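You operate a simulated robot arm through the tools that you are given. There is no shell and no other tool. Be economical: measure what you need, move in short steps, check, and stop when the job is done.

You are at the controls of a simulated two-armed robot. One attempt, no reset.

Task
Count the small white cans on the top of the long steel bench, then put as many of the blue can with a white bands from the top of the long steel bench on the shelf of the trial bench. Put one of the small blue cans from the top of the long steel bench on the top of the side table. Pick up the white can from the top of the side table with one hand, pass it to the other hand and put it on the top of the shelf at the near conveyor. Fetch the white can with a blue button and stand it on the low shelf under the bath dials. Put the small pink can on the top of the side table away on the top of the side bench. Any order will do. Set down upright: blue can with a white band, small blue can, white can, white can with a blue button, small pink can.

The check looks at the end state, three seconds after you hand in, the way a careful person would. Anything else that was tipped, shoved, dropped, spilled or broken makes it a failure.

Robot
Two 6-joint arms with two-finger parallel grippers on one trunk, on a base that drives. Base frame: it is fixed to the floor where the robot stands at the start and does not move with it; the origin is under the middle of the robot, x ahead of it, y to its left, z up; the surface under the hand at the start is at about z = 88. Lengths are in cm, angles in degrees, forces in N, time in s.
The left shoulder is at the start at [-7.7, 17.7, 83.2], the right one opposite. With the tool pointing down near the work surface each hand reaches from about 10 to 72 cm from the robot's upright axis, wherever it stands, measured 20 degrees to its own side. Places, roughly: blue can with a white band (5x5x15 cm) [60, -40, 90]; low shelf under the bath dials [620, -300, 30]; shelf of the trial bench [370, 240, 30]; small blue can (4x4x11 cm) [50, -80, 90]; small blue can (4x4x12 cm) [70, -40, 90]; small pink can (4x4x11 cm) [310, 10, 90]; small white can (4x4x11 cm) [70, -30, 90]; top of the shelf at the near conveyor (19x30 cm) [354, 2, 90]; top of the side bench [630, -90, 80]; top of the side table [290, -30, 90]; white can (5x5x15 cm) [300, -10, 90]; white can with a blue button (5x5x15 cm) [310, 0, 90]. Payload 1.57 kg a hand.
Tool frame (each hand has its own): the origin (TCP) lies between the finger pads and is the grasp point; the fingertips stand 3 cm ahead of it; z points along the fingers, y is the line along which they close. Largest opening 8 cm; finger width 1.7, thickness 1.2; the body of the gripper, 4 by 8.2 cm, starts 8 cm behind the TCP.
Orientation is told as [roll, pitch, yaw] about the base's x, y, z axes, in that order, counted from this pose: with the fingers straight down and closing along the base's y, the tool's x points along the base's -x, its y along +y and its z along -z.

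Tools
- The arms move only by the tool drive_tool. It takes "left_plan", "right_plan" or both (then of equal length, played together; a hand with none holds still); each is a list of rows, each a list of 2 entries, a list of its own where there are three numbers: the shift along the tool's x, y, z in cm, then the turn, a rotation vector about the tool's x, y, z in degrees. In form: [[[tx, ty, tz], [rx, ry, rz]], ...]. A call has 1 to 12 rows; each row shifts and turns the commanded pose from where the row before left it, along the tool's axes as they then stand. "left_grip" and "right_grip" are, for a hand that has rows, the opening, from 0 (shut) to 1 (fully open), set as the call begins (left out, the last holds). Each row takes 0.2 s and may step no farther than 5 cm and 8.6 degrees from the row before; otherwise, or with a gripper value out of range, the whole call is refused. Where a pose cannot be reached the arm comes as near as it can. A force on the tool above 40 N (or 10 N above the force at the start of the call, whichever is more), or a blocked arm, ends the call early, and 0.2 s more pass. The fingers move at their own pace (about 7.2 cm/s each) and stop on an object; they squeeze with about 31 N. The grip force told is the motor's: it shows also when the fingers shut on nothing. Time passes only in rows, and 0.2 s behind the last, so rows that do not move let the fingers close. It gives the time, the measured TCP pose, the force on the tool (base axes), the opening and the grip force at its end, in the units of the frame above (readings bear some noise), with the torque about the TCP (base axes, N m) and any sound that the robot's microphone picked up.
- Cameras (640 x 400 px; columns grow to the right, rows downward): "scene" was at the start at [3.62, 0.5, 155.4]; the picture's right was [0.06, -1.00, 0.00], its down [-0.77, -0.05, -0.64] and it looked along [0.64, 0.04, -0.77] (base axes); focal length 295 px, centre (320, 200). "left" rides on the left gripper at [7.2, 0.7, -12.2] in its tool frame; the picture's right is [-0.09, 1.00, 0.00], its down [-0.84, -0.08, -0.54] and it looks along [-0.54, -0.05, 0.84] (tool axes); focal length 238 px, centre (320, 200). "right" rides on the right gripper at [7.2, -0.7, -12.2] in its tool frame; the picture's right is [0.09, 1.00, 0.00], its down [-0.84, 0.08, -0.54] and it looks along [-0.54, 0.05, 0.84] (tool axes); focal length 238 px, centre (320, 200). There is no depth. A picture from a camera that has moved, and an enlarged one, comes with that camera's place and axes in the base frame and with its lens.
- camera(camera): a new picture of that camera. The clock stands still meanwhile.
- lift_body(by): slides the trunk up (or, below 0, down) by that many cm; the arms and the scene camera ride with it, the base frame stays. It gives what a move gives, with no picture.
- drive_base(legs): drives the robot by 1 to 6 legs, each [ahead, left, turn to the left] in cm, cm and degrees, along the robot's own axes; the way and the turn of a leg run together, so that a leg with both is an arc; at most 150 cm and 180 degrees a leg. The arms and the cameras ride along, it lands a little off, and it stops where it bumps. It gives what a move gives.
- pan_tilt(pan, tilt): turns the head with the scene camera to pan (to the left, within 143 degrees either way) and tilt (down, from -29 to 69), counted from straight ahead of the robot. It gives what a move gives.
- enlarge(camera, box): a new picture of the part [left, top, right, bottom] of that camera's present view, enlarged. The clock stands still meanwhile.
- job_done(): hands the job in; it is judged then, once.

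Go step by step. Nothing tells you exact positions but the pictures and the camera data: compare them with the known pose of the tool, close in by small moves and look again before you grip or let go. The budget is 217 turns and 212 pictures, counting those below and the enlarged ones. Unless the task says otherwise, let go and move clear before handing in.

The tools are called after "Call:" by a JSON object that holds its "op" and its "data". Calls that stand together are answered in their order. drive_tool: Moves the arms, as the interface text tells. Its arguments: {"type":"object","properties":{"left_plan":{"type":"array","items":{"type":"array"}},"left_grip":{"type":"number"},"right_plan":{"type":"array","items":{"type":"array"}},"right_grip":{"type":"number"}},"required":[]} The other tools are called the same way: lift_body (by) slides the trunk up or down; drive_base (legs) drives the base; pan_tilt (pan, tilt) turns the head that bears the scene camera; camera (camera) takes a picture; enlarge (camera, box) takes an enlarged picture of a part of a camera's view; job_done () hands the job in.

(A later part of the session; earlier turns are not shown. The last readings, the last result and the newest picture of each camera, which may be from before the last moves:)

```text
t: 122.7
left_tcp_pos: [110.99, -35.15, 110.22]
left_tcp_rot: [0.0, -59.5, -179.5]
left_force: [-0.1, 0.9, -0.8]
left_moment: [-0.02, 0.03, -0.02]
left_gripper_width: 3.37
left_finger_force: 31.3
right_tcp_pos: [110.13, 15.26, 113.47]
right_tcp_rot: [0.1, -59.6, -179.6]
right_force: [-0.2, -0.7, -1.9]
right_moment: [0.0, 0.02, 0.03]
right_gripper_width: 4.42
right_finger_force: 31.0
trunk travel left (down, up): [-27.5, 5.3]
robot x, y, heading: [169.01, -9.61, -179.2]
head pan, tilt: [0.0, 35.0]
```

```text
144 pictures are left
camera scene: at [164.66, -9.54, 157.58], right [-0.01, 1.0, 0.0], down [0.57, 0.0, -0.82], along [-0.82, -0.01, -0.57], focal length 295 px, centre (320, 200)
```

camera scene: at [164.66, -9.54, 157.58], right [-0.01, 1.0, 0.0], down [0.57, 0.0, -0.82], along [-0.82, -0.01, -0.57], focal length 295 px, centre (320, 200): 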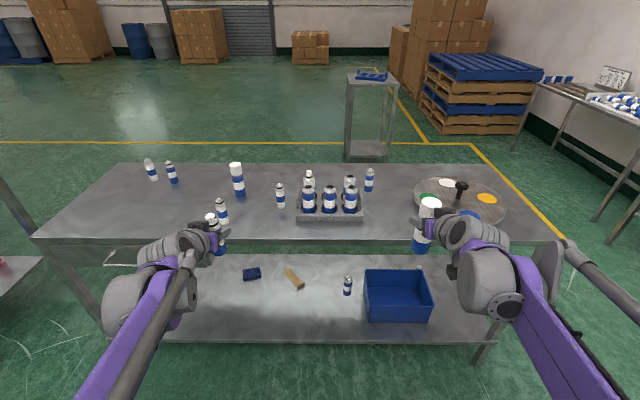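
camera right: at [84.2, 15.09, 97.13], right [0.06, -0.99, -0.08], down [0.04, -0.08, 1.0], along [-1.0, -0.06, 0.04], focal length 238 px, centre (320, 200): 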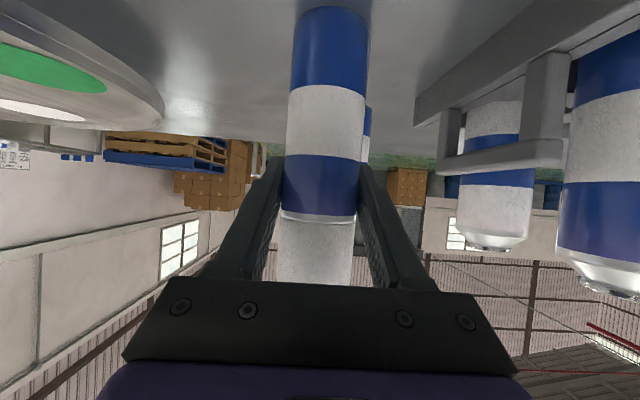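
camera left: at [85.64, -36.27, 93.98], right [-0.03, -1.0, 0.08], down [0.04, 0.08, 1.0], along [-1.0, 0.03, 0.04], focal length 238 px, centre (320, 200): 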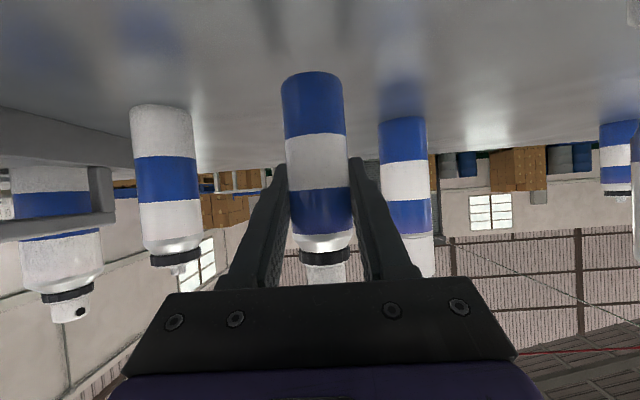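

Nothing else moved. Retract the hands, turn round to face the side table.

Call:
{"op": "drive_tool", "data": {"left_plan": [[[2.2, -1.5, -3.8], [0, 0, 0]], [[2.2, -1.5, -3.8], [0, 0, 0]], [[2.2, -1.5, -3.8], [0, 0, 0]], [[2.2, -1.5, -3.8], [0, 0, 0]]], "right_plan": [[[2.2, 1.5, -3.8], [0, 0, 0]], [[2.2, 1.5, -3.8], [0, 0, 0]], [[2.2, 1.5, -3.8], [0, 0, 0]], [[2.2, 1.5, -3.8], [0, 0, 0]]]}}

Call:
{"op": "drive_base", "data": {"legs": [[0, 0, 179]]}}

Call:
{"op": "camera", "data": {"camera": "scene"}}

```text
t: 123.7
left_tcp_pos: [128.65, -29.13, 110.41]
left_tcp_rot: [0.0, -59.6, -179.7]
left_force: [0.7, 0.0, -0.5]
left_moment: [-0.03, 0.0, 0.0]
left_gripper_width: 3.38
left_finger_force: 31.0
right_tcp_pos: [128.2, 9.47, 113.81]
right_tcp_rot: [0.0, -59.8, -179.4]
right_force: [0.1, 0.2, -2.2]
right_moment: [0.01, 0.01, 0.02]
right_gripper_width: 4.4
right_finger_force: 31.1
trunk travel left (down, up): [-27.5, 5.3]
robot x, y, heading: [169.55, -9.4, -179.4]
head pan, tilt: [0.0, 35.0]
```

```text
t: 131.6
left_tcp_pos: [208.54, 13.56, 110.23]
left_tcp_rot: [0.1, -59.6, 5.4]
left_force: [0.6, -0.1, -0.3]
left_moment: [0.02, 0.02, -0.03]
left_gripper_width: 3.37
left_finger_force: 31.3
right_tcp_pos: [212.31, -24.75, 113.54]
right_tcp_rot: [0.1, -59.6, 5.5]
right_force: [0.2, 0.9, -1.3]
right_moment: [0.01, -0.02, 0.0]
right_gripper_width: 4.4
right_finger_force: 31.2
trunk travel left (down, up): [-27.5, 5.3]
robot x, y, heading: [169.44, -9.66, 5.5]
head pan, tilt: [0.0, 35.0]
```

```text
143 pictures are left
camera scene: at [174.06, -9.07, 157.58], right [0.09, -1.0, 0.0], down [-0.57, -0.05, -0.82], along [0.82, 0.08, -0.57], focal length 295 px, centre (320, 200)
```

scene: 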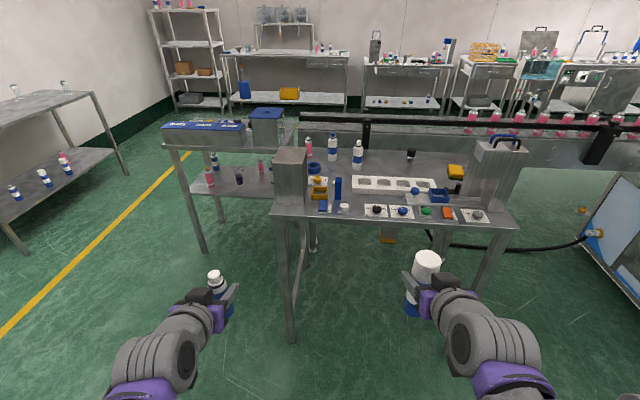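

Call:
{"op": "enlarge", "data": {"camera": "scene", "box": [260, 120, 420, 230]}}

Call:
{"op": "enlarge", "data": {"camera": "scene", "box": [390, 100, 550, 230]}}

Call:
{"op": "enlarge", "data": {"camera": "scene", "box": [0, 80, 140, 240]}}

```text
3.64 times, centred on (340, 175) of scene
camera zoom: at [174.06, -9.07, 157.58], right [0.09, -1.0, 0.0], down [-0.57, -0.05, -0.82], along [0.82, 0.08, -0.57], focal length 1073 px, centre (247, 291)
```

zoom: 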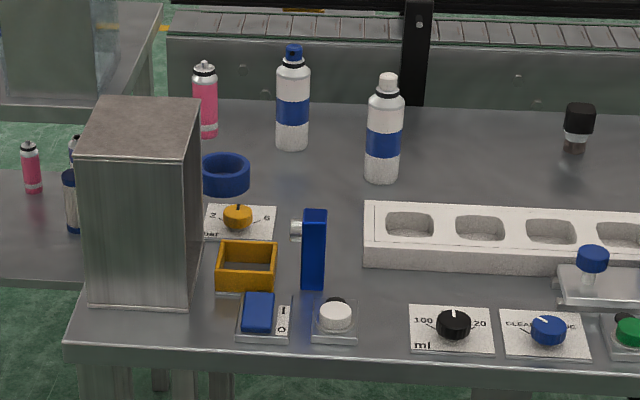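

```text
3.08 times, centred on (470, 165) of scene
camera zoom: at [174.06, -9.07, 157.58], right [0.09, -1.0, 0.0], down [-0.57, -0.05, -0.82], along [0.82, 0.08, -0.57], focal length 908 px, centre (-142, 308)
```

zoom: 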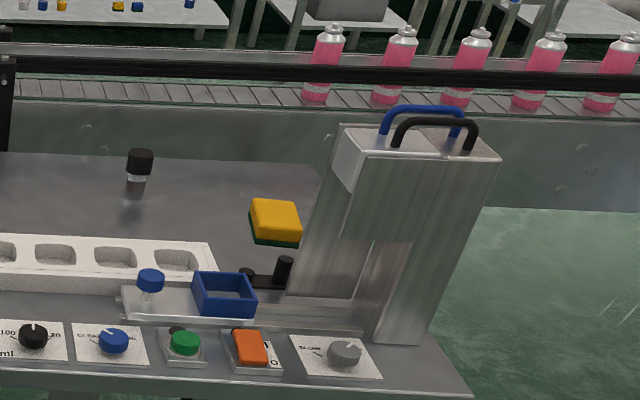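

```text
2.50 times, centred on (70, 160) of scene
camera zoom: at [174.06, -9.07, 157.58], right [0.09, -1.0, 0.0], down [-0.57, -0.05, -0.82], along [0.82, 0.08, -0.57], focal length 738 px, centre (945, 300)
```

zoom: 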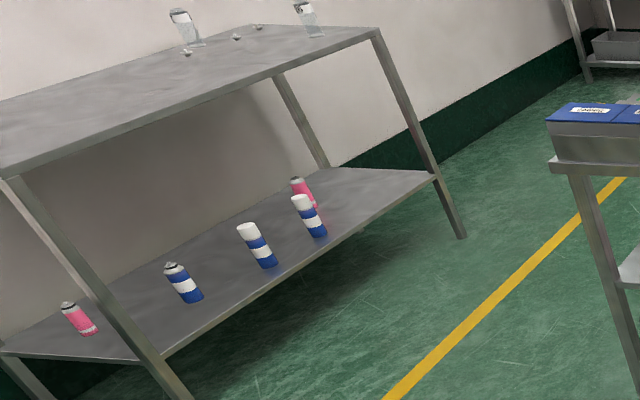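

The side table layout is clear: white can at ≈(303,-15), blue-button can at ≈(312,-2), pink can at ≈(313,10) behind a metal box. First I deliver the third blue can to the trial bench.

Call:
{"op": "drive_base", "data": {"legs": [[0, 0, -5.5], [0, 148, 0], [110, 0, 0], [102, 0, 0], [0, 0, 90]]}}

Call:
{"op": "pan_tilt", "data": {"pan": 0, "tilt": 50}}

Call:
{"op": "camera", "data": {"camera": "scene"}}

```text
t: 159.4
left_tcp_pos: [366.19, 176.22, 110.28]
left_tcp_rot: [0.0, -59.5, 88.6]
left_force: [-0.9, 0.6, -1.0]
left_moment: [-0.01, 0.01, 0.03]
left_gripper_width: 3.4
left_finger_force: 31.2
right_tcp_pos: [404.68, 175.46, 113.71]
right_tcp_rot: [0.0, -59.6, 88.6]
right_force: [-0.7, -0.7, -1.0]
right_moment: [-0.01, -0.01, 0.0]
right_gripper_width: 4.44
right_finger_force: 31.0
trunk travel left (down, up): [-27.5, 5.3]
robot x, y, heading: [384.78, 134.81, 88.4]
head pan, tilt: [0.0, 35.0]
```

```text
t: 160.2
left_tcp_pos: [366.21, 176.2, 110.15]
left_tcp_rot: [0.0, -59.5, 88.6]
left_force: [0.2, 0.3, -0.4]
left_moment: [-0.03, -0.03, 0.03]
left_gripper_width: 3.37
left_finger_force: 31.0
right_tcp_pos: [404.66, 175.41, 113.57]
right_tcp_rot: [0.0, -59.5, 88.5]
right_force: [0.6, 0.0, -1.1]
right_moment: [-0.03, -0.02, -0.04]
right_gripper_width: 4.43
right_finger_force: 30.7
trunk travel left (down, up): [-27.5, 5.3]
robot x, y, heading: [383.94, 134.38, 88.4]
head pan, tilt: [0.0, 50.0]
```

```text
139 pictures are left
camera scene: at [384.6, 138.22, 155.41], right [1.0, -0.02, 0.0], down [-0.02, -0.77, -0.64], along [0.02, 0.64, -0.77], focal length 295 px, centre (320, 200)
```

scene: 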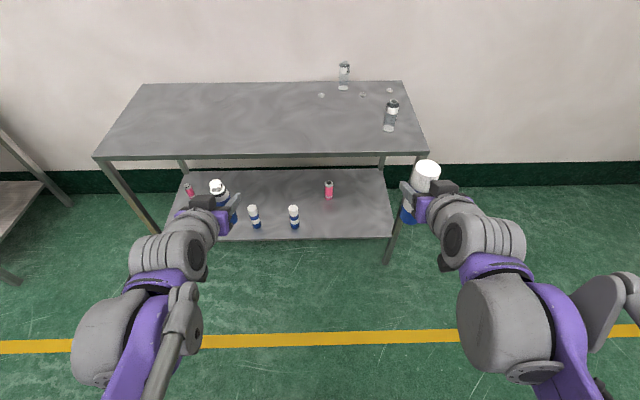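

Call:
{"op": "drive_tool", "data": {"left_plan": [[[-0.97, 0, -3.63], [0, 0, 0]], [[-0.97, 0, -3.63], [0, 0, 0]], [[-0.97, 0, -3.63], [0, 0, 0]]]}}

Call:
{"op": "drive_base", "data": {"legs": [[33, 6.5, 1.5]]}}

Call:
{"op": "lift_body", "data": {"by": -27}}

Call:
{"op": "camera", "data": {"camera": "scene"}}

```text
t: 161.0
left_tcp_pos: [366.22, 168.41, 118.27]
left_tcp_rot: [0.0, -59.6, 88.6]
left_force: [0.4, -0.6, -0.7]
left_moment: [0.01, 0.01, 0.02]
left_gripper_width: 3.37
left_finger_force: 30.8
right_tcp_pos: [404.76, 175.35, 113.68]
right_tcp_rot: [0.0, -59.6, 88.6]
right_force: [-0.1, 0.0, -2.3]
right_moment: [0.0, -0.01, -0.02]
right_gripper_width: 4.41
right_finger_force: 30.9
trunk travel left (down, up): [-27.5, 5.3]
robot x, y, heading: [384.57, 134.66, 88.6]
head pan, tilt: [0.0, 50.0]
```

```text
t: 163.2
left_tcp_pos: [358.77, 199.8, 118.27]
left_tcp_rot: [0.0, -59.5, 90.2]
left_force: [-0.4, -0.1, -1.3]
left_moment: [0.02, -0.01, 0.01]
left_gripper_width: 3.38
left_finger_force: 31.1
right_tcp_pos: [397.11, 207.81, 113.61]
right_tcp_rot: [0.0, -59.5, 90.2]
right_force: [0.6, 0.7, -1.8]
right_moment: [-0.01, -0.01, 0.01]
right_gripper_width: 4.4
right_finger_force: 31.3
trunk travel left (down, up): [-27.5, 5.3]
robot x, y, heading: [377.69, 166.47, 90.4]
head pan, tilt: [0.0, 50.0]
```

```text
t: 165.9
left_tcp_pos: [358.84, 199.87, 91.24]
left_tcp_rot: [0.0, -59.4, 90.2]
left_force: [-0.4, -0.4, -0.6]
left_moment: [0.04, 0.02, -0.02]
left_gripper_width: 3.39
left_finger_force: 31.2
right_tcp_pos: [396.92, 207.86, 86.66]
right_tcp_rot: [0.0, -59.7, 90.1]
right_force: [0.5, -0.3, -1.8]
right_moment: [-0.02, 0.0, -0.01]
right_gripper_width: 4.38
right_finger_force: 31.1
trunk travel left (down, up): [-0.5, 32.3]
robot x, y, heading: [378.34, 166.85, 90.3]
head pan, tilt: [0.0, 50.0]
```

```text
138 pictures are left
camera scene: at [378.03, 175.12, 127.94], right [1.0, 0.0, 0.0], down [0.0, -0.77, -0.64], along [0.0, 0.64, -0.77], focal length 295 px, centre (320, 200)
```

scene: 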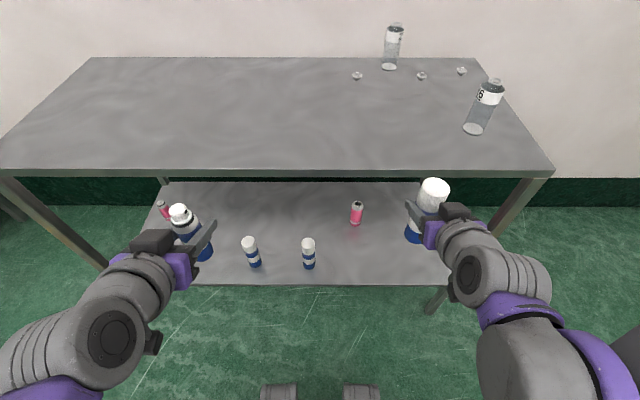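

Call:
{"op": "drive_tool", "data": {"right_plan": [[[3.85, 0, 2.22], [0, 0, 0]], [[3.85, 0, 2.22], [0, 0, 0]], [[3.85, 0, 2.22], [0, 0, 0]], [[3.85, 0, 2.22], [0, 0, 0]], [[3.85, 0, 2.22], [0, 0, 0]], [[3.85, 0, 2.22], [0, 0, 0]], [[2.6, 0, 1.5], [0, 0, 0]], [[-2.3, 0, 4.0], [0, 0, 0]], [[-2.3, 0, 4.0], [0, 0, 0]], [[-2.3, 0, 4.0], [0, 0, 0]], [[-2.3, 0, 4.0], [0, 0, 0]]]}}

Call:
{"op": "camera", "data": {"camera": "scene"}}

```text
t: 168.3
left_tcp_pos: [358.76, 199.86, 91.25]
left_tcp_rot: [0.0, -59.5, 90.2]
left_force: [-0.5, 0.0, -0.9]
left_moment: [-0.02, 0.02, 0.01]
left_gripper_width: 3.4
left_finger_force: 30.6
right_tcp_pos: [397.0, 226.12, 56.84]
right_tcp_rot: [0.1, -59.5, 90.1]
right_force: [-0.3, 0.2, -1.5]
right_moment: [-0.02, -0.02, -0.01]
right_gripper_width: 4.4
right_finger_force: 31.1
trunk travel left (down, up): [-0.5, 32.3]
robot x, y, heading: [378.4, 166.47, 90.4]
head pan, tilt: [0.0, 50.0]
```

```text
137 pictures are left
camera scene: at [378.03, 175.18, 127.93], right [1.0, 0.0, 0.0], down [0.0, -0.77, -0.64], along [0.0, 0.64, -0.77], focal length 295 px, centre (320, 200)
```

scene: 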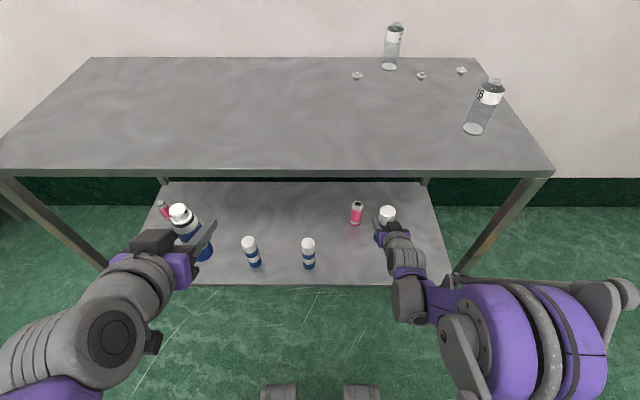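

Call:
{"op": "drive_tool", "data": {"right_plan": [[[-0.5, 0, 0.87], [0, 0, 0]], [[3.36, 0, 1.94], [0, 0, 0]], [[3.36, 0, 1.94], [0, 0, 0]], [[3.36, 0, 1.94], [0, 0, 0]], [[3.36, 0, 1.94], [0, 0, 0]], [[0.7, 0, 0.4], [0, 0, 0]]]}}

Call:
{"op": "drive_tool", "data": {"right_plan": [[[0.26, 0, 0.15], [0, 0, 0]], [[0.26, 0, 0.15], [0, 0, 0]], [[0.26, 0, 0.15], [0, 0, 0]]]}}

Call:
{"op": "camera", "data": {"camera": "right"}}

```text
t: 169.7
left_tcp_pos: [358.74, 199.83, 91.24]
left_tcp_rot: [0.1, -59.5, 90.2]
left_force: [-0.7, -0.3, -1.4]
left_moment: [-0.03, -0.02, -0.02]
left_gripper_width: 3.39
left_finger_force: 30.9
right_tcp_pos: [396.89, 227.03, 40.49]
right_tcp_rot: [0.0, -59.6, 90.2]
right_force: [0.4, -0.1, -2.2]
right_moment: [0.0, -0.02, 0.03]
right_gripper_width: 4.41
right_finger_force: 31.2
trunk travel left (down, up): [-0.5, 32.3]
robot x, y, heading: [378.26, 166.35, 90.3]
head pan, tilt: [0.0, 50.0]
```

```text
t: 170.5
left_tcp_pos: [358.85, 199.76, 91.21]
left_tcp_rot: [0.0, -59.6, 90.2]
left_force: [-0.1, 0.9, -0.7]
left_moment: [-0.01, -0.02, 0.01]
left_gripper_width: 3.39
left_finger_force: 31.2
right_tcp_pos: [396.99, 226.93, 39.65]
right_tcp_rot: [0.0, -59.7, 90.2]
right_force: [-0.3, -0.9, -2.1]
right_moment: [0.0, 0.0, 0.0]
right_gripper_width: 4.44
right_finger_force: 31.1
trunk travel left (down, up): [-0.5, 32.3]
robot x, y, heading: [377.67, 166.57, 90.3]
head pan, tilt: [0.0, 50.0]
```

```text
136 pictures are left
camera right: at [397.68, 212.79, 39.67], right [-1.0, -0.05, -0.08], down [-0.08, -0.04, 1.0], along [-0.05, 1.0, 0.04], focal length 238 px, centre (320, 200)
```

right: 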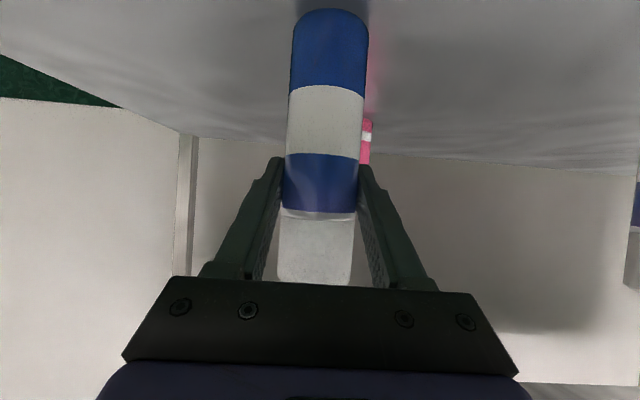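

Call:
{"op": "drive_tool", "data": {"right_plan": [[[0.22, 0, 0.12], [0, 0, 0]]]}}

Call:
{"op": "drive_tool", "data": {"right_plan": [[[0.22, 0, 0.12], [0, 0, 0]]]}}

```text
t: 170.9
left_tcp_pos: [358.74, 199.72, 91.34]
left_tcp_rot: [0.0, -59.6, 90.2]
left_force: [-0.4, 0.0, -1.5]
left_moment: [0.0, -0.01, 0.01]
left_gripper_width: 3.39
left_finger_force: 30.9
right_tcp_pos: [397.2, 227.11, 39.48]
right_tcp_rot: [-0.1, -59.7, 90.1]
right_force: [-0.3, 0.1, -1.1]
right_moment: [-0.06, 0.01, 0.03]
right_gripper_width: 4.41
right_finger_force: 31.5
trunk travel left (down, up): [-0.5, 32.3]
robot x, y, heading: [378.16, 166.94, 90.1]
head pan, tilt: [0.0, 50.0]
```

```text
t: 171.3
left_tcp_pos: [358.79, 199.74, 91.36]
left_tcp_rot: [0.0, -59.7, 90.2]
left_force: [0.4, -0.4, -0.8]
left_moment: [-0.01, -0.03, 0.01]
left_gripper_width: 3.37
left_finger_force: 31.4
right_tcp_pos: [397.15, 227.07, 39.32]
right_tcp_rot: [0.1, -59.7, 90.2]
right_force: [-0.3, 1.6, 9.1]
right_moment: [0.05, 0.14, -0.03]
right_gripper_width: 4.41
right_finger_force: 30.6
trunk travel left (down, up): [-0.5, 32.3]
robot x, y, heading: [378.2, 166.33, 90.1]
head pan, tilt: [0.0, 50.0]
```

Contact (about 9 N). Release and withdraw.

Call:
{"op": "drive_tool", "data": {"right_plan": [[[0, 0, 0], [0, 0, 0]], [[0, 0, 0], [0, 0, 0]], [[0, 0, 0], [0, 0, 0]], [[1, 0, -1.73], [0, 0, 0]], [[2, 0, -3.46], [0, 0, 0]]], "right_grip": 1}}

Call:
{"op": "drive_base", "data": {"legs": [[-34, 0, 0]]}}

Call:
{"op": "camera", "data": {"camera": "scene"}}

```text
t: 172.5
left_tcp_pos: [358.81, 199.83, 91.29]
left_tcp_rot: [-0.1, -59.4, 90.2]
left_force: [0.4, -0.5, -1.2]
left_moment: [0.01, 0.03, -0.03]
left_gripper_width: 3.38
left_finger_force: 30.9
right_tcp_pos: [396.99, 221.22, 39.11]
right_tcp_rot: [0.0, -59.5, 90.2]
right_force: [-0.6, 0.0, -0.6]
right_moment: [0.01, 0.0, 0.01]
right_gripper_width: 7.99
right_finger_force: 0.0
right hand out of reach, approached as far as the arm can: row 5
trunk travel left (down, up): [-0.5, 32.3]
robot x, y, heading: [378.16, 166.34, 90.3]
head pan, tilt: [0.0, 50.0]
```

```text
t: 174.8
left_tcp_pos: [359.26, 164.67, 91.25]
left_tcp_rot: [0.0, -59.6, 89.2]
left_force: [-0.1, 0.0, -0.6]
left_moment: [0.0, 0.01, -0.02]
left_gripper_width: 3.38
left_finger_force: 31.2
right_tcp_pos: [397.73, 185.51, 38.94]
right_tcp_rot: [-0.1, -59.6, 89.4]
right_force: [-0.8, 0.6, -0.1]
right_moment: [0.01, -0.02, 0.01]
right_gripper_width: 8.0
right_finger_force: 0.0
trunk travel left (down, up): [-0.5, 32.3]
robot x, y, heading: [377.93, 131.17, 89.5]
head pan, tilt: [0.0, 50.0]
```

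```text
135 pictures are left
camera scene: at [378.01, 139.67, 127.94], right [1.0, -0.01, 0.0], down [-0.01, -0.77, -0.64], along [0.01, 0.64, -0.77], focal length 295 px, centre (320, 200)
```

scene: 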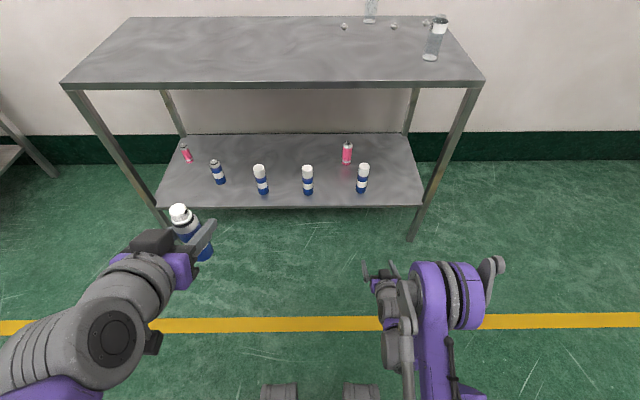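

Three blue cans stand on the shelf. Now raise the trunk, fold the right arm back and turn to inspect the near conveyor shelf.

Call:
{"op": "lift_body", "data": {"by": 27}}

Call:
{"op": "drive_tool", "data": {"right_plan": [[[-3, 0, -3.5], [0, 0, 0]], [[-3, 0, -3.5], [0, 0, 0]], [[-3, 0, -3.5], [0, 0, 0]], [[-3, 0, -3.5], [0, 0, 0]], [[-3, 0, -3.5], [0, 0, 0]], [[-3.5, 0, -2.5], [0, 0, 0]], [[-3.5, 0, -2.5], [0, 0, 0]], [[-3.5, 0, -2.5], [0, 0, 0]], [[-3.5, 0, -2.5], [0, 0, 0]]]}}

Call:
{"op": "drive_base", "data": {"legs": [[0, 0, -90]]}}

Call:
{"op": "pan_tilt", "data": {"pan": -85, "tilt": 35}}

Call:
{"op": "camera", "data": {"camera": "scene"}}

```text
t: 177.6
left_tcp_pos: [359.19, 164.61, 118.3]
left_tcp_rot: [-0.1, -59.5, 89.3]
left_force: [-0.1, 0.4, -0.7]
left_moment: [-0.01, -0.02, 0.02]
left_gripper_width: 3.37
left_finger_force: 30.5
right_tcp_pos: [397.69, 189.32, 69.27]
right_tcp_rot: [0.0, -62.4, 89.4]
right_force: [1.0, 0.5, 0.7]
right_moment: [0.01, -0.04, -0.01]
right_gripper_width: 7.98
right_finger_force: 0.0
trunk travel left (down, up): [-27.5, 5.3]
robot x, y, heading: [377.79, 130.99, 89.3]
head pan, tilt: [0.0, 50.0]
```

```text
t: 179.6
left_tcp_pos: [359.21, 164.59, 118.31]
left_tcp_rot: [0.0, -59.6, 89.4]
left_force: [-0.2, -0.1, -0.3]
left_moment: [-0.03, 0.0, 0.0]
left_gripper_width: 3.39
left_finger_force: 30.9
right_tcp_pos: [397.52, 177.98, 107.61]
right_tcp_rot: [0.0, -62.5, 89.3]
right_force: [-0.6, -0.3, 1.6]
right_moment: [0.01, -0.01, -0.01]
right_gripper_width: 8.0
right_finger_force: 0.0
trunk travel left (down, up): [-27.5, 5.3]
robot x, y, heading: [377.81, 130.79, 89.4]
head pan, tilt: [0.0, 50.0]
```

```text
t: 183.8
left_tcp_pos: [411.48, 149.74, 118.48]
left_tcp_rot: [0.0, -59.5, -0.7]
left_force: [-1.0, 0.0, -1.7]
left_moment: [-0.01, 0.02, 0.0]
left_gripper_width: 3.35
left_finger_force: 31.2
right_tcp_pos: [424.93, 111.44, 107.55]
right_tcp_rot: [0.0, -62.3, -0.7]
right_force: [-0.3, 0.3, -0.2]
right_moment: [0.01, -0.03, -0.01]
right_gripper_width: 8.02
right_finger_force: 0.0
trunk travel left (down, up): [-27.5, 5.3]
robot x, y, heading: [378.18, 130.75, -0.8]
head pan, tilt: [0.0, 50.0]
```

```text
t: 185.4
left_tcp_pos: [411.44, 149.8, 118.27]
left_tcp_rot: [0.0, -59.5, -0.7]
left_force: [0.0, 0.2, -0.1]
left_moment: [-0.03, 0.04, 0.03]
left_gripper_width: 3.35
left_finger_force: 31.0
right_tcp_pos: [425.02, 111.54, 107.54]
right_tcp_rot: [0.0, -62.3, -0.7]
right_force: [-0.5, -0.2, -0.3]
right_moment: [0.0, -0.02, 0.0]
right_gripper_width: 8.01
right_finger_force: 0.1
trunk travel left (down, up): [-27.5, 5.3]
robot x, y, heading: [378.15, 131.21, -0.8]
head pan, tilt: [-85.0, 35.0]
```

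```text
134 pictures are left
camera scene: at [374.47, 122.36, 157.58], right [-1.0, -0.08, 0.0], down [-0.04, 0.57, -0.82], along [0.06, -0.82, -0.57], focal length 295 px, centre (320, 200)
```

scene: 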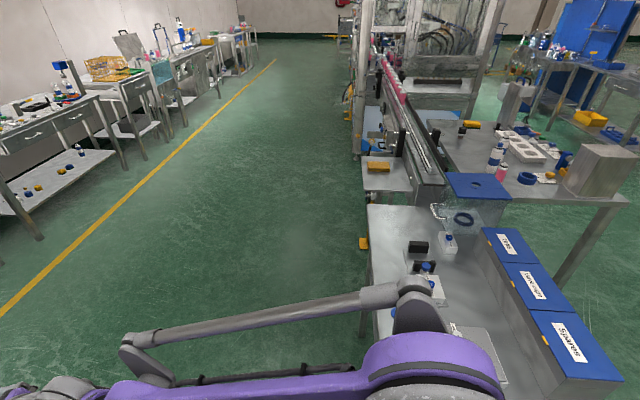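

The small shelf at the conveyor end (with an orange sponge on it) is at ≈(353, 2.7), accessible from the aisle at larger x. Zooming in for details.

Call:
{"op": "enlarge", "data": {"camera": "scene", "box": [340, 100, 500, 230]}}

Call:
{"op": "enlarge", "data": {"camera": "scene", "box": [430, 100, 640, 240]}}

```text
3.08 times, centred on (420, 165) of scene
camera zoom: at [374.47, 122.36, 157.58], right [-1.0, -0.08, 0.0], down [-0.04, 0.57, -0.82], along [0.06, -0.82, -0.57], focal length 908 px, centre (12, 308)
```

zoom: 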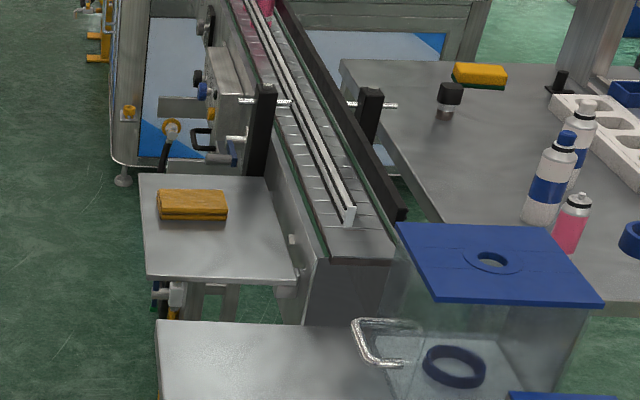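

```text
2.86 times, centred on (535, 170) of scene
camera zoom: at [374.47, 122.36, 157.58], right [-1.0, -0.08, 0.0], down [-0.04, 0.57, -0.82], along [0.06, -0.82, -0.57], focal length 843 px, centre (-294, 286)
```

zoom: 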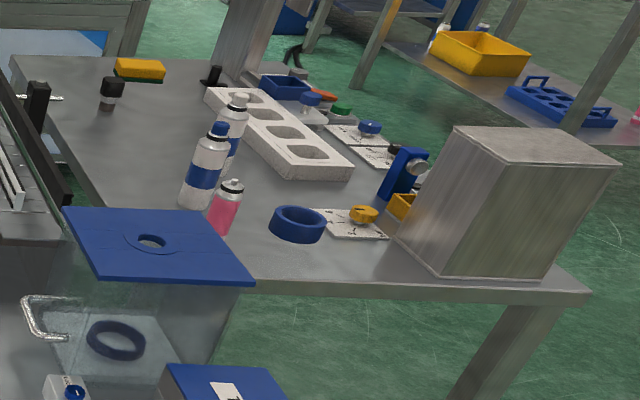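

Conveyor shelf spans x 344–363, y -16…16, with the sponge at y≈-5; free spot about (354, 8). Now back to the front of the side table to place the small blue can.

Call:
{"op": "drive_base", "data": {"legs": [[-100, 0, 0.8], [-75, 0, 0], [0, -120, 0], [0, -50, 0]]}}

Call:
{"op": "drive_tool", "data": {"right_plan": [[[0, 0, -4], [0, 8, 0]], [[0, 0, -4], [0, 8, 0]], [[0, 0, -4], [0, 8, 0]], [[0, 0, -3], [0, 8, 0]]]}}

Call:
{"op": "pan_tilt", "data": {"pan": 10, "tilt": 30}}

Call:
{"op": "camera", "data": {"camera": "scene"}}

```text
t: 209.1
left_tcp_pos: [230.2, -19.7, 118.3]
left_tcp_rot: [0.0, -59.5, -2.9]
left_force: [0.3, 0.5, -0.6]
left_moment: [-0.01, 0.02, 0.0]
left_gripper_width: 3.36
left_finger_force: 31.0
right_tcp_pos: [241.98, -58.68, 107.55]
right_tcp_rot: [0.0, -62.3, -3.0]
right_force: [0.1, 0.3, 0.0]
right_moment: [0.01, -0.01, 0.01]
right_gripper_width: 8.0
right_finger_force: 0.0
trunk travel left (down, up): [-27.5, 5.3]
robot x, y, heading: [195.64, -36.82, -2.9]
head pan, tilt: [-85.0, 35.0]
```

```text
t: 210.1
left_tcp_pos: [230.29, -19.97, 118.25]
left_tcp_rot: [0.0, -59.5, -3.1]
left_force: [-0.2, -0.2, -1.1]
left_moment: [-0.02, -0.03, 0.06]
left_gripper_width: 3.38
left_finger_force: 30.9
right_tcp_pos: [230.43, -57.98, 116.68]
right_tcp_rot: [-0.1, -30.3, -3.0]
right_force: [0.4, 0.0, 0.7]
right_moment: [0.02, 0.0, 0.01]
right_gripper_width: 8.02
right_finger_force: 0.1
trunk travel left (down, up): [-27.5, 5.3]
robot x, y, heading: [195.8, -37.6, -3.0]
head pan, tilt: [-85.0, 35.0]
```

```text
t: 211.8
left_tcp_pos: [230.2, -19.89, 118.33]
left_tcp_rot: [0.0, -59.5, -3.0]
left_force: [0.1, -0.2, -0.9]
left_moment: [0.0, -0.04, -0.01]
left_gripper_width: 3.36
left_finger_force: 30.9
right_tcp_pos: [230.43, -58.1, 116.62]
right_tcp_rot: [0.0, -30.5, -3.0]
right_force: [0.6, 0.7, -0.1]
right_moment: [-0.01, 0.0, -0.02]
right_gripper_width: 8.0
right_finger_force: 0.1
trunk travel left (down, up): [-27.5, 5.3]
robot x, y, heading: [195.92, -37.18, -3.1]
head pan, tilt: [10.0, 30.0]
```

```text
131 pictures are left
camera scene: at [200.82, -35.83, 158.36], right [0.12, -0.99, 0.0], down [-0.5, -0.06, -0.87], along [0.86, 0.11, -0.5], focal length 295 px, centre (320, 200)
```

scene: 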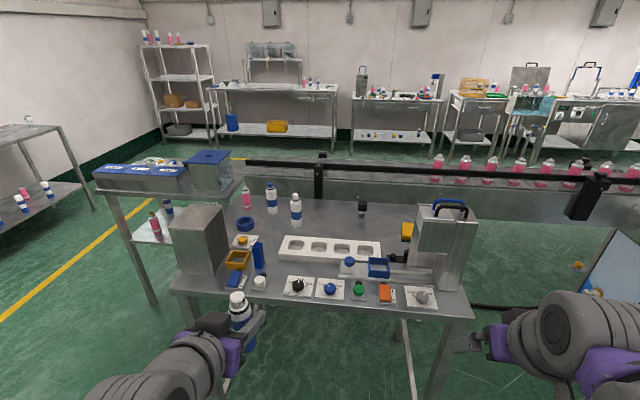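

Call:
{"op": "drive_tool", "data": {"right_plan": [[[-0.55, 0, -4.3], [0, 0, 0]], [[-0.55, 0, -4.3], [0, 0, 0]], [[-0.55, 0, -4.3], [0, 0, 0]]]}}

Call:
{"op": "drive_base", "data": {"legs": [[32, 0, 3]]}}

Call:
{"op": "pan_tilt", "data": {"pan": 5, "tilt": 40}}

Call:
{"op": "camera", "data": {"camera": "scene"}}

```text
t: 212.7
left_tcp_pos: [230.2, -19.83, 118.35]
left_tcp_rot: [-0.1, -59.7, -3.0]
left_force: [-0.1, -0.8, -0.3]
left_moment: [0.01, -0.02, -0.03]
left_gripper_width: 3.35
left_finger_force: 31.3
right_tcp_pos: [225.17, -57.65, 128.99]
right_tcp_rot: [-0.2, -30.3, -3.0]
right_force: [-0.8, -0.5, 0.9]
right_moment: [0.04, -0.03, -0.02]
right_gripper_width: 7.98
right_finger_force: 0.1
trunk travel left (down, up): [-27.5, 5.3]
robot x, y, heading: [196.12, -37.37, -3.0]
head pan, tilt: [10.0, 30.0]
```

```text
t: 214.8
left_tcp_pos: [261.69, -18.95, 118.36]
left_tcp_rot: [0.1, -59.5, 0.0]
left_force: [-0.4, -0.4, -1.7]
left_moment: [0.0, 0.02, 0.04]
left_gripper_width: 3.36
left_finger_force: 31.1
right_tcp_pos: [258.66, -57.05, 128.86]
right_tcp_rot: [0.0, -30.4, -0.2]
right_force: [0.5, 0.1, -0.1]
right_moment: [-0.04, 0.01, 0.0]
right_gripper_width: 8.01
right_finger_force: 0.1
trunk travel left (down, up): [-27.5, 5.3]
robot x, y, heading: [228.12, -37.89, -0.2]
head pan, tilt: [10.0, 30.0]
```

```text
t: 215.5
left_tcp_pos: [261.57, -18.97, 118.27]
left_tcp_rot: [0.1, -59.6, 0.1]
left_force: [-0.1, 0.0, -1.4]
left_moment: [-0.01, -0.03, -0.04]
left_gripper_width: 3.36
left_finger_force: 31.0
right_tcp_pos: [258.68, -57.04, 129.01]
right_tcp_rot: [0.0, -30.3, -0.1]
right_force: [-0.3, -0.6, 0.8]
right_moment: [-0.02, 0.01, 0.0]
right_gripper_width: 8.01
right_finger_force: 0.1
trunk travel left (down, up): [-27.5, 5.3]
robot x, y, heading: [228.05, -37.92, -0.1]
head pan, tilt: [5.0, 40.0]
```

```text
130 pictures are left
camera scene: at [232.68, -37.27, 156.83], right [0.09, -1.0, 0.0], down [-0.64, -0.06, -0.77], along [0.76, 0.07, -0.64], focal length 295 px, centre (320, 200)
```

scene: 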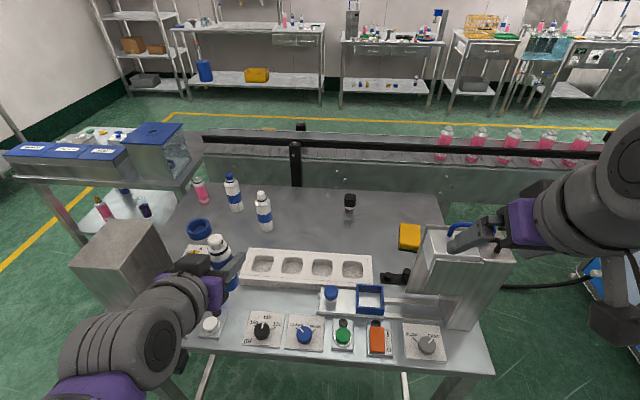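

Call:
{"op": "drive_tool", "data": {"left_plan": [[[-2.19, -1.11, 3.79], [0, 0, 0]], [[-2.19, -1.11, 3.79], [0, 0, 0]], [[-2.19, -1.11, 3.79], [0, 0, 0]], [[-2.19, -1.11, 3.79], [0, 0, 0]], [[-2.19, -1.11, 3.79], [0, 0, 0]], [[-2.19, -1.11, 3.79], [0, 0, 0]], [[-2.19, -1.11, 3.79], [0, 0, 0]], [[-2.19, -1.11, 3.79], [0, 0, 0]], [[-2.19, -1.11, 3.79], [0, 0, 0]]]}}

Call:
{"op": "camera", "data": {"camera": "scene"}}

Call:
{"op": "camera", "data": {"camera": "left"}}

```text
t: 217.5
left_tcp_pos: [301.22, -29.03, 117.78]
left_tcp_rot: [0.1, -59.5, -0.1]
left_force: [0.5, -1.1, -0.9]
left_moment: [0.01, 0.0, 0.0]
left_gripper_width: 3.39
left_finger_force: 31.1
right_tcp_pos: [258.67, -57.15, 128.79]
right_tcp_rot: [0.0, -30.4, 0.0]
right_force: [0.8, 0.4, -0.9]
right_moment: [0.03, 0.0, 0.01]
right_gripper_width: 8.0
right_finger_force: 0.0
trunk travel left (down, up): [-27.5, 5.3]
robot x, y, heading: [228.17, -37.9, -0.0]
head pan, tilt: [5.0, 40.0]
```

```text
129 pictures are left
camera scene: at [232.87, -37.3, 156.82], right [0.09, -1.0, 0.0], down [-0.64, -0.06, -0.77], along [0.76, 0.07, -0.64], focal length 295 px, centre (320, 200)
```

scene: 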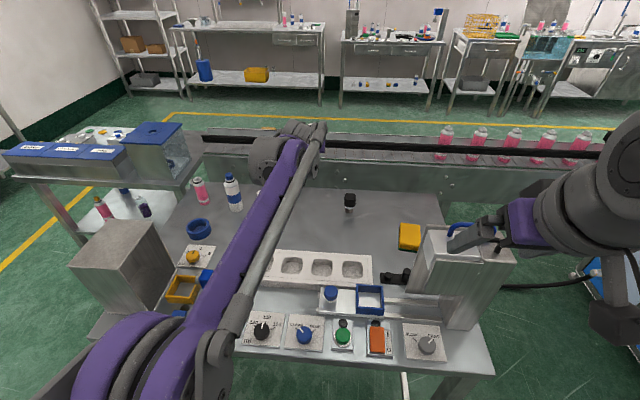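

```text
128 pictures are left
camera left: at [287.13, -28.62, 117.96], right [0.05, 1.0, 0.08], down [-0.04, -0.08, 1.0], along [1.0, -0.05, 0.04], focal length 238 px, centre (320, 200)
```

left: 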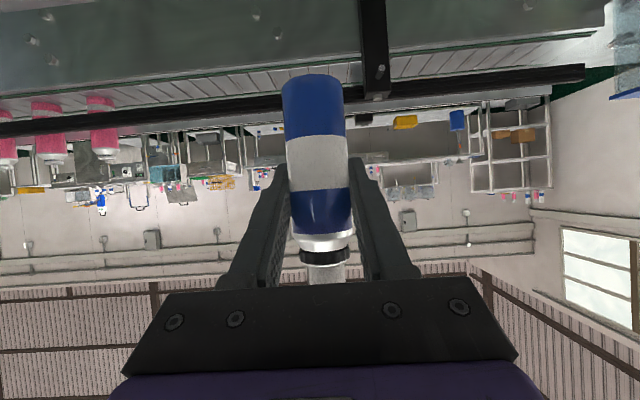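

Call:
{"op": "drive_tool", "data": {"left_plan": [[[3.25, 0, 1.88], [0, 0, 0]], [[3.25, 0, 1.88], [0, 0, 0]], [[3.25, 0, 1.88], [0, 0, 0]], [[3.25, 0, 1.88], [0, 0, 0]], [[2.6, 0, 1.5], [0, 0, 0]]]}}

Call:
{"op": "camera", "data": {"camera": "left"}}

Call:
{"op": "camera", "data": {"camera": "scene"}}

```text
t: 218.7
left_tcp_pos: [300.91, -28.89, 99.98]
left_tcp_rot: [0.1, -59.6, -0.1]
left_force: [0.2, -1.3, -0.1]
left_moment: [-0.01, 0.01, 0.05]
left_gripper_width: 3.36
left_finger_force: 30.6
right_tcp_pos: [258.69, -57.01, 128.83]
right_tcp_rot: [0.0, -30.4, 0.0]
right_force: [-0.2, 1.5, 0.1]
right_moment: [-0.01, -0.03, 0.01]
right_gripper_width: 8.02
right_finger_force: 0.1
trunk travel left (down, up): [-27.5, 5.3]
robot x, y, heading: [228.25, -37.67, -0.1]
head pan, tilt: [5.0, 40.0]
```

```text
127 pictures are left
camera left: at [286.73, -28.26, 100.04], right [0.05, 1.0, 0.08], down [-0.04, -0.08, 1.0], along [1.0, -0.05, 0.04], focal length 238 px, centre (320, 200)
```

left: 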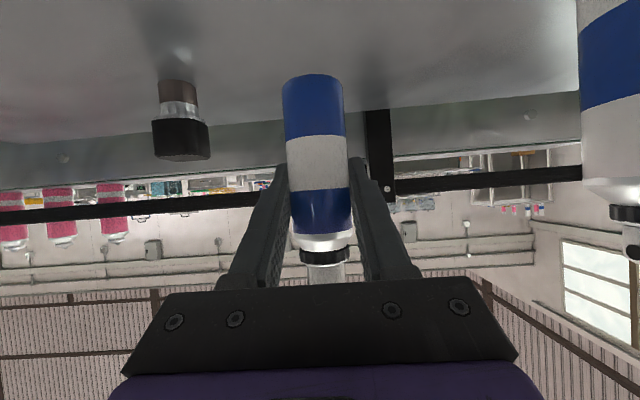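

```text
126 pictures are left
camera scene: at [232.7, -37.25, 156.82], right [0.09, -1.0, 0.0], down [-0.64, -0.06, -0.77], along [0.76, 0.07, -0.64], focal length 295 px, centre (320, 200)
```

scene: 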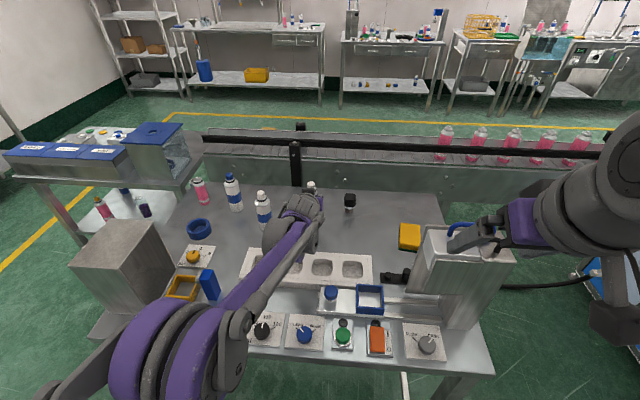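

Call:
{"op": "drive_tool", "data": {"left_plan": [[[-1.25, 0, 2.17], [0, 0, 0]], [[-1.25, 0, 2.17], [0, 0, 0]], [[1.73, 0, 1], [0, 0, 0]], [[1.73, 0, 1], [0, 0, 0]]]}}

Call:
{"op": "camera", "data": {"camera": "left"}}

```text
t: 219.7
left_tcp_pos: [305.91, -28.89, 95.94]
left_tcp_rot: [0.0, -59.6, -0.1]
left_force: [0.2, -1.1, -1.1]
left_moment: [0.01, -0.01, -0.01]
left_gripper_width: 3.35
left_finger_force: 31.1
right_tcp_pos: [258.53, -56.99, 128.88]
right_tcp_rot: [0.0, -30.4, 0.1]
right_force: [0.3, 0.0, -1.2]
right_moment: [-0.01, 0.02, 0.01]
right_gripper_width: 7.99
right_finger_force: 0.1
trunk travel left (down, up): [-27.5, 5.3]
robot x, y, heading: [227.99, -37.78, -0.1]
head pan, tilt: [5.0, 40.0]
```

```text
125 pictures are left
camera left: at [291.81, -28.28, 96.0], right [0.05, 1.0, 0.08], down [-0.04, -0.08, 1.0], along [1.0, -0.05, 0.04], focal length 238 px, centre (320, 200)
```

left: 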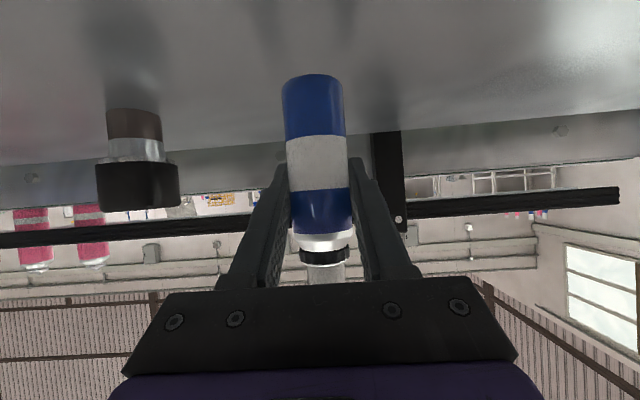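

Call:
{"op": "drive_tool", "data": {"left_plan": [[[0.6, 0, 0.35], [0, 0, 0]], [[0.43, 0, 0.25], [0, 0, 0]]]}}

Call:
{"op": "drive_tool", "data": {"left_plan": [[[0.22, 0, 0.12], [0, 0, 0]], [[0.22, 0, 0.12], [0, 0, 0]]]}}

Call:
{"op": "drive_tool", "data": {"left_plan": [[[0.22, 0, 0.12], [0, 0, 0]]]}}

```text
t: 220.3
left_tcp_pos: [305.63, -28.76, 95.08]
left_tcp_rot: [0.1, -59.9, -0.1]
left_force: [1.9, 0.2, 22.7]
left_moment: [0.01, 0.02, 0.01]
left_gripper_width: 3.39
left_finger_force: 31.5
right_tcp_pos: [258.38, -57.13, 129.03]
right_tcp_rot: [0.0, -30.5, -0.1]
right_force: [-0.1, 0.9, 0.8]
right_moment: [0.0, 0.02, -0.02]
right_gripper_width: 7.98
right_finger_force: 0.1
trunk travel left (down, up): [-27.5, 5.3]
robot x, y, heading: [228.18, -38.0, 0.1]
head pan, tilt: [5.0, 40.0]
```

```text
t: 220.9
left_tcp_pos: [305.57, -28.83, 94.44]
left_tcp_rot: [0.0, -59.6, -0.1]
left_force: [-1.1, 3.9, 23.3]
left_moment: [0.11, 0.05, -0.01]
left_gripper_width: 3.36
left_finger_force: 31.2
right_tcp_pos: [258.43, -57.21, 128.87]
right_tcp_rot: [-0.1, -30.6, 0.1]
right_force: [0.6, -0.7, -0.8]
right_moment: [-0.02, 0.03, 0.0]
right_gripper_width: 8.0
right_finger_force: 0.1
trunk travel left (down, up): [-27.5, 5.3]
robot x, y, heading: [228.29, -38.07, -0.1]
head pan, tilt: [5.0, 40.0]
```

```text
t: 221.3
left_tcp_pos: [305.48, -28.88, 94.14]
left_tcp_rot: [0.0, -59.7, 0.0]
left_force: [0.3, 5.4, 22.5]
left_moment: [0.1, 0.02, 0.02]
left_gripper_width: 3.37
left_finger_force: 30.6
right_tcp_pos: [258.32, -57.0, 128.92]
right_tcp_rot: [0.1, -30.5, -0.1]
right_force: [0.6, 0.0, -0.9]
right_moment: [0.03, -0.01, -0.02]
right_gripper_width: 8.01
right_finger_force: 0.0
trunk travel left (down, up): [-27.5, 5.3]
robot x, y, heading: [228.35, -37.76, 0.0]
head pan, tilt: [5.0, 40.0]
```

Call:
{"op": "drive_tool", "data": {"left_plan": [[[0, 0, 0], [0, 0, 0]], [[0, 0, 0], [0, 0, 0]], [[0, 0, 0], [0, 0, 0]]], "left_grip": 0.9}}

Call:
{"op": "camera", "data": {"camera": "left"}}

```text
t: 222.1
left_tcp_pos: [305.74, -28.94, 94.02]
left_tcp_rot: [0.0, -59.5, 0.1]
left_force: [0.6, -0.2, 0.0]
left_moment: [0.01, 0.02, -0.02]
left_gripper_width: 7.23
left_finger_force: 0.1
right_tcp_pos: [258.72, -57.16, 128.94]
right_tcp_rot: [0.0, -30.4, 0.0]
right_force: [0.7, -0.6, -0.1]
right_moment: [0.0, 0.01, -0.02]
right_gripper_width: 8.01
right_finger_force: 0.1
trunk travel left (down, up): [-27.5, 5.3]
robot x, y, heading: [228.31, -37.75, -0.1]
head pan, tilt: [5.0, 40.0]
```

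```text
124 pictures are left
camera left: at [291.64, -28.38, 94.03], right [0.05, 1.0, 0.08], down [-0.04, -0.08, 1.0], along [1.0, -0.05, 0.04], focal length 238 px, centre (320, 200)
```

left: 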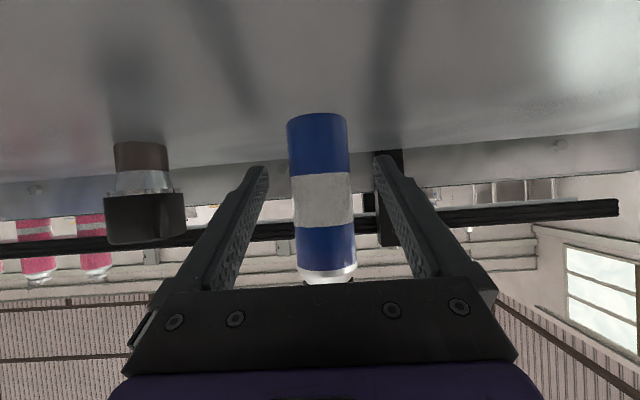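

Small blue stands on the side table. Withdraw up and back along the fingers.

Call:
{"op": "drive_tool", "data": {"left_plan": [[[0, 0, -2], [0, 0, 0]], [[0, 0, -4], [0, 0, 0]], [[0, 0, -4], [0, 0, 0]], [[0, 0, -4], [0, 0, 0]], [[0, 0, -4], [0, 0, 0]], [[0, 0, -4], [0, 0, 0]], [[0, 0, -4], [0, 0, 0]], [[0, 0, -4], [0, 0, 0]], [[0, 0, -4], [0, 0, 0]], [[0, 0, -4], [0, 0, 0]], [[0, 0, -4], [0, 0, 0]]]}}

Call:
{"op": "camera", "data": {"camera": "scene"}}

```text
t: 224.5
left_tcp_pos: [269.28, -28.83, 115.3]
left_tcp_rot: [0.0, -59.5, -0.1]
left_force: [-0.5, 0.1, 0.0]
left_moment: [0.04, -0.05, 0.0]
left_gripper_width: 7.21
left_finger_force: 0.1
right_tcp_pos: [258.51, -56.98, 128.87]
right_tcp_rot: [0.0, -30.6, -0.1]
right_force: [0.7, 0.4, 0.4]
right_moment: [-0.02, 0.03, 0.0]
right_gripper_width: 7.97
right_finger_force: 0.0
trunk travel left (down, up): [-27.5, 5.3]
robot x, y, heading: [227.91, -38.15, 0.2]
head pan, tilt: [5.0, 40.0]
```

```text
123 pictures are left
camera scene: at [232.51, -37.22, 156.82], right [0.09, -1.0, 0.0], down [-0.64, -0.06, -0.77], along [0.76, 0.07, -0.64], focal length 295 px, centre (320, 200)
```

scene: 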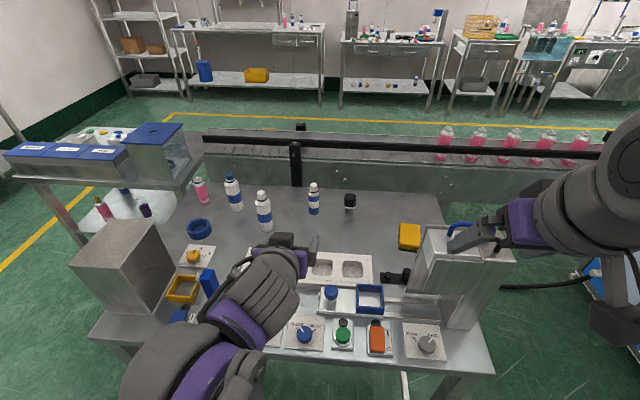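

Call:
{"op": "drive_tool", "data": {"left_plan": [[[-0.23, 0, -3.6], [0, 0, 0]], [[-0.23, 0, -3.6], [0, 0, 0]], [[-0.23, 0, -3.6], [0, 0, 0]], [[-0.23, 0, -3.6], [0, 0, 0]]]}}

Call:
{"op": "drive_base", "data": {"legs": [[0, 34, 0]]}}

Call:
{"op": "pan_tilt", "data": {"pan": 0, "tilt": 40}}

Call:
{"op": "camera", "data": {"camera": "scene"}}

Call:
{"op": "enlarge", "data": {"camera": "scene", "box": [250, 120, 450, 250]}}

Call:
{"op": "camera", "data": {"camera": "right"}}

```text
t: 225.5
left_tcp_pos: [257.55, -28.65, 123.38]
left_tcp_rot: [0.1, -59.6, 0.1]
left_force: [0.3, 1.0, -0.1]
left_moment: [-0.01, 0.03, -0.02]
left_gripper_width: 7.18
left_finger_force: 0.1
right_tcp_pos: [258.69, -57.08, 128.9]
right_tcp_rot: [0.0, -30.5, 0.0]
right_force: [0.6, 1.1, 0.2]
right_moment: [-0.05, 0.0, -0.01]
right_gripper_width: 7.97
right_finger_force: 0.1
trunk travel left (down, up): [-27.5, 5.3]
robot x, y, heading: [228.4, -37.92, -0.2]
head pan, tilt: [5.0, 40.0]
```

```text
t: 229.2
left_tcp_pos: [257.51, 6.3, 123.46]
left_tcp_rot: [0.0, -59.5, 0.0]
left_force: [-0.6, 0.4, -1.1]
left_moment: [0.0, 0.01, -0.03]
left_gripper_width: 7.2
left_finger_force: 0.0
right_tcp_pos: [258.7, -21.84, 128.9]
right_tcp_rot: [0.0, -30.4, -0.1]
right_force: [0.2, -0.9, -0.9]
right_moment: [0.02, 0.01, 0.0]
right_gripper_width: 7.98
right_finger_force: 0.1
trunk travel left (down, up): [-27.5, 5.3]
robot x, y, heading: [228.01, -2.9, 0.1]
head pan, tilt: [5.0, 40.0]
```

```text
t: 229.8
left_tcp_pos: [257.54, 6.2, 123.46]
left_tcp_rot: [0.0, -59.5, -0.1]
left_force: [0.6, 0.0, 0.0]
left_moment: [0.03, 0.0, 0.05]
left_gripper_width: 7.21
left_finger_force: 0.1
right_tcp_pos: [258.71, -21.81, 128.86]
right_tcp_rot: [0.0, -30.4, 0.0]
right_force: [-0.7, 0.2, 0.9]
right_moment: [0.01, 0.02, -0.02]
right_gripper_width: 7.98
right_finger_force: 0.1
trunk travel left (down, up): [-27.5, 5.3]
robot x, y, heading: [228.47, -3.09, -0.2]
head pan, tilt: [0.0, 40.0]
```

```text
122 pictures are left
camera scene: at [232.7, -2.84, 156.83], right [0.0, -1.0, 0.0], down [-0.64, 0.0, -0.77], along [0.77, 0.0, -0.64], focal length 295 px, centre (320, 200)
```

scene: 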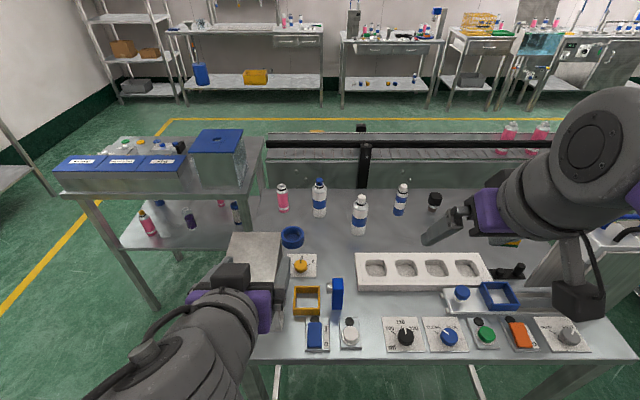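

```text
3.08 times, centred on (350, 185) of scene
camera zoom: at [232.7, -2.84, 156.83], right [0.0, -1.0, 0.0], down [-0.64, 0.0, -0.77], along [0.77, 0.0, -0.64], focal length 908 px, centre (228, 246)
```

zoom: 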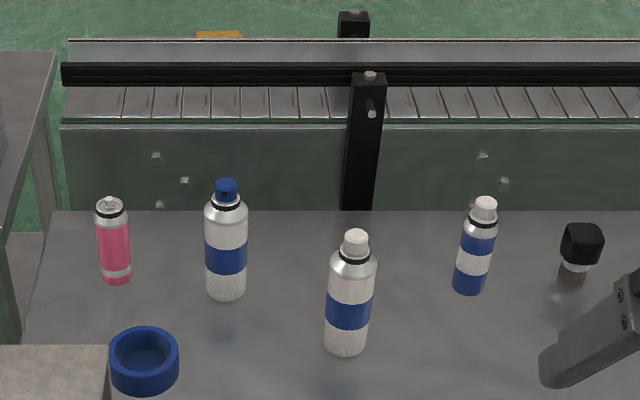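

```text
120 pictures are left
camera right: at [246.24, -22.62, 135.76], right [-0.08, 1.0, -0.05], down [0.45, 0.08, 0.89], along [0.89, 0.05, -0.45], focal length 238 px, centre (320, 200)
```

right: 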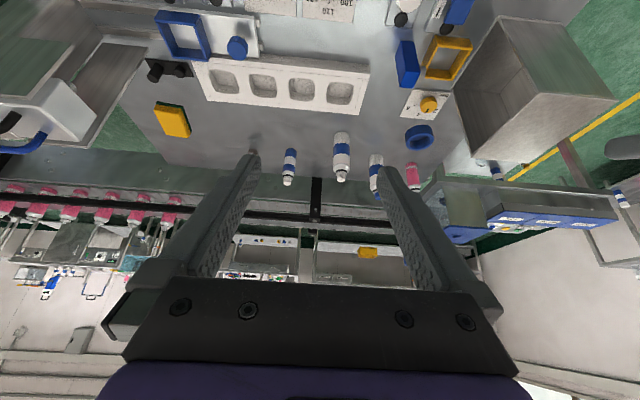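

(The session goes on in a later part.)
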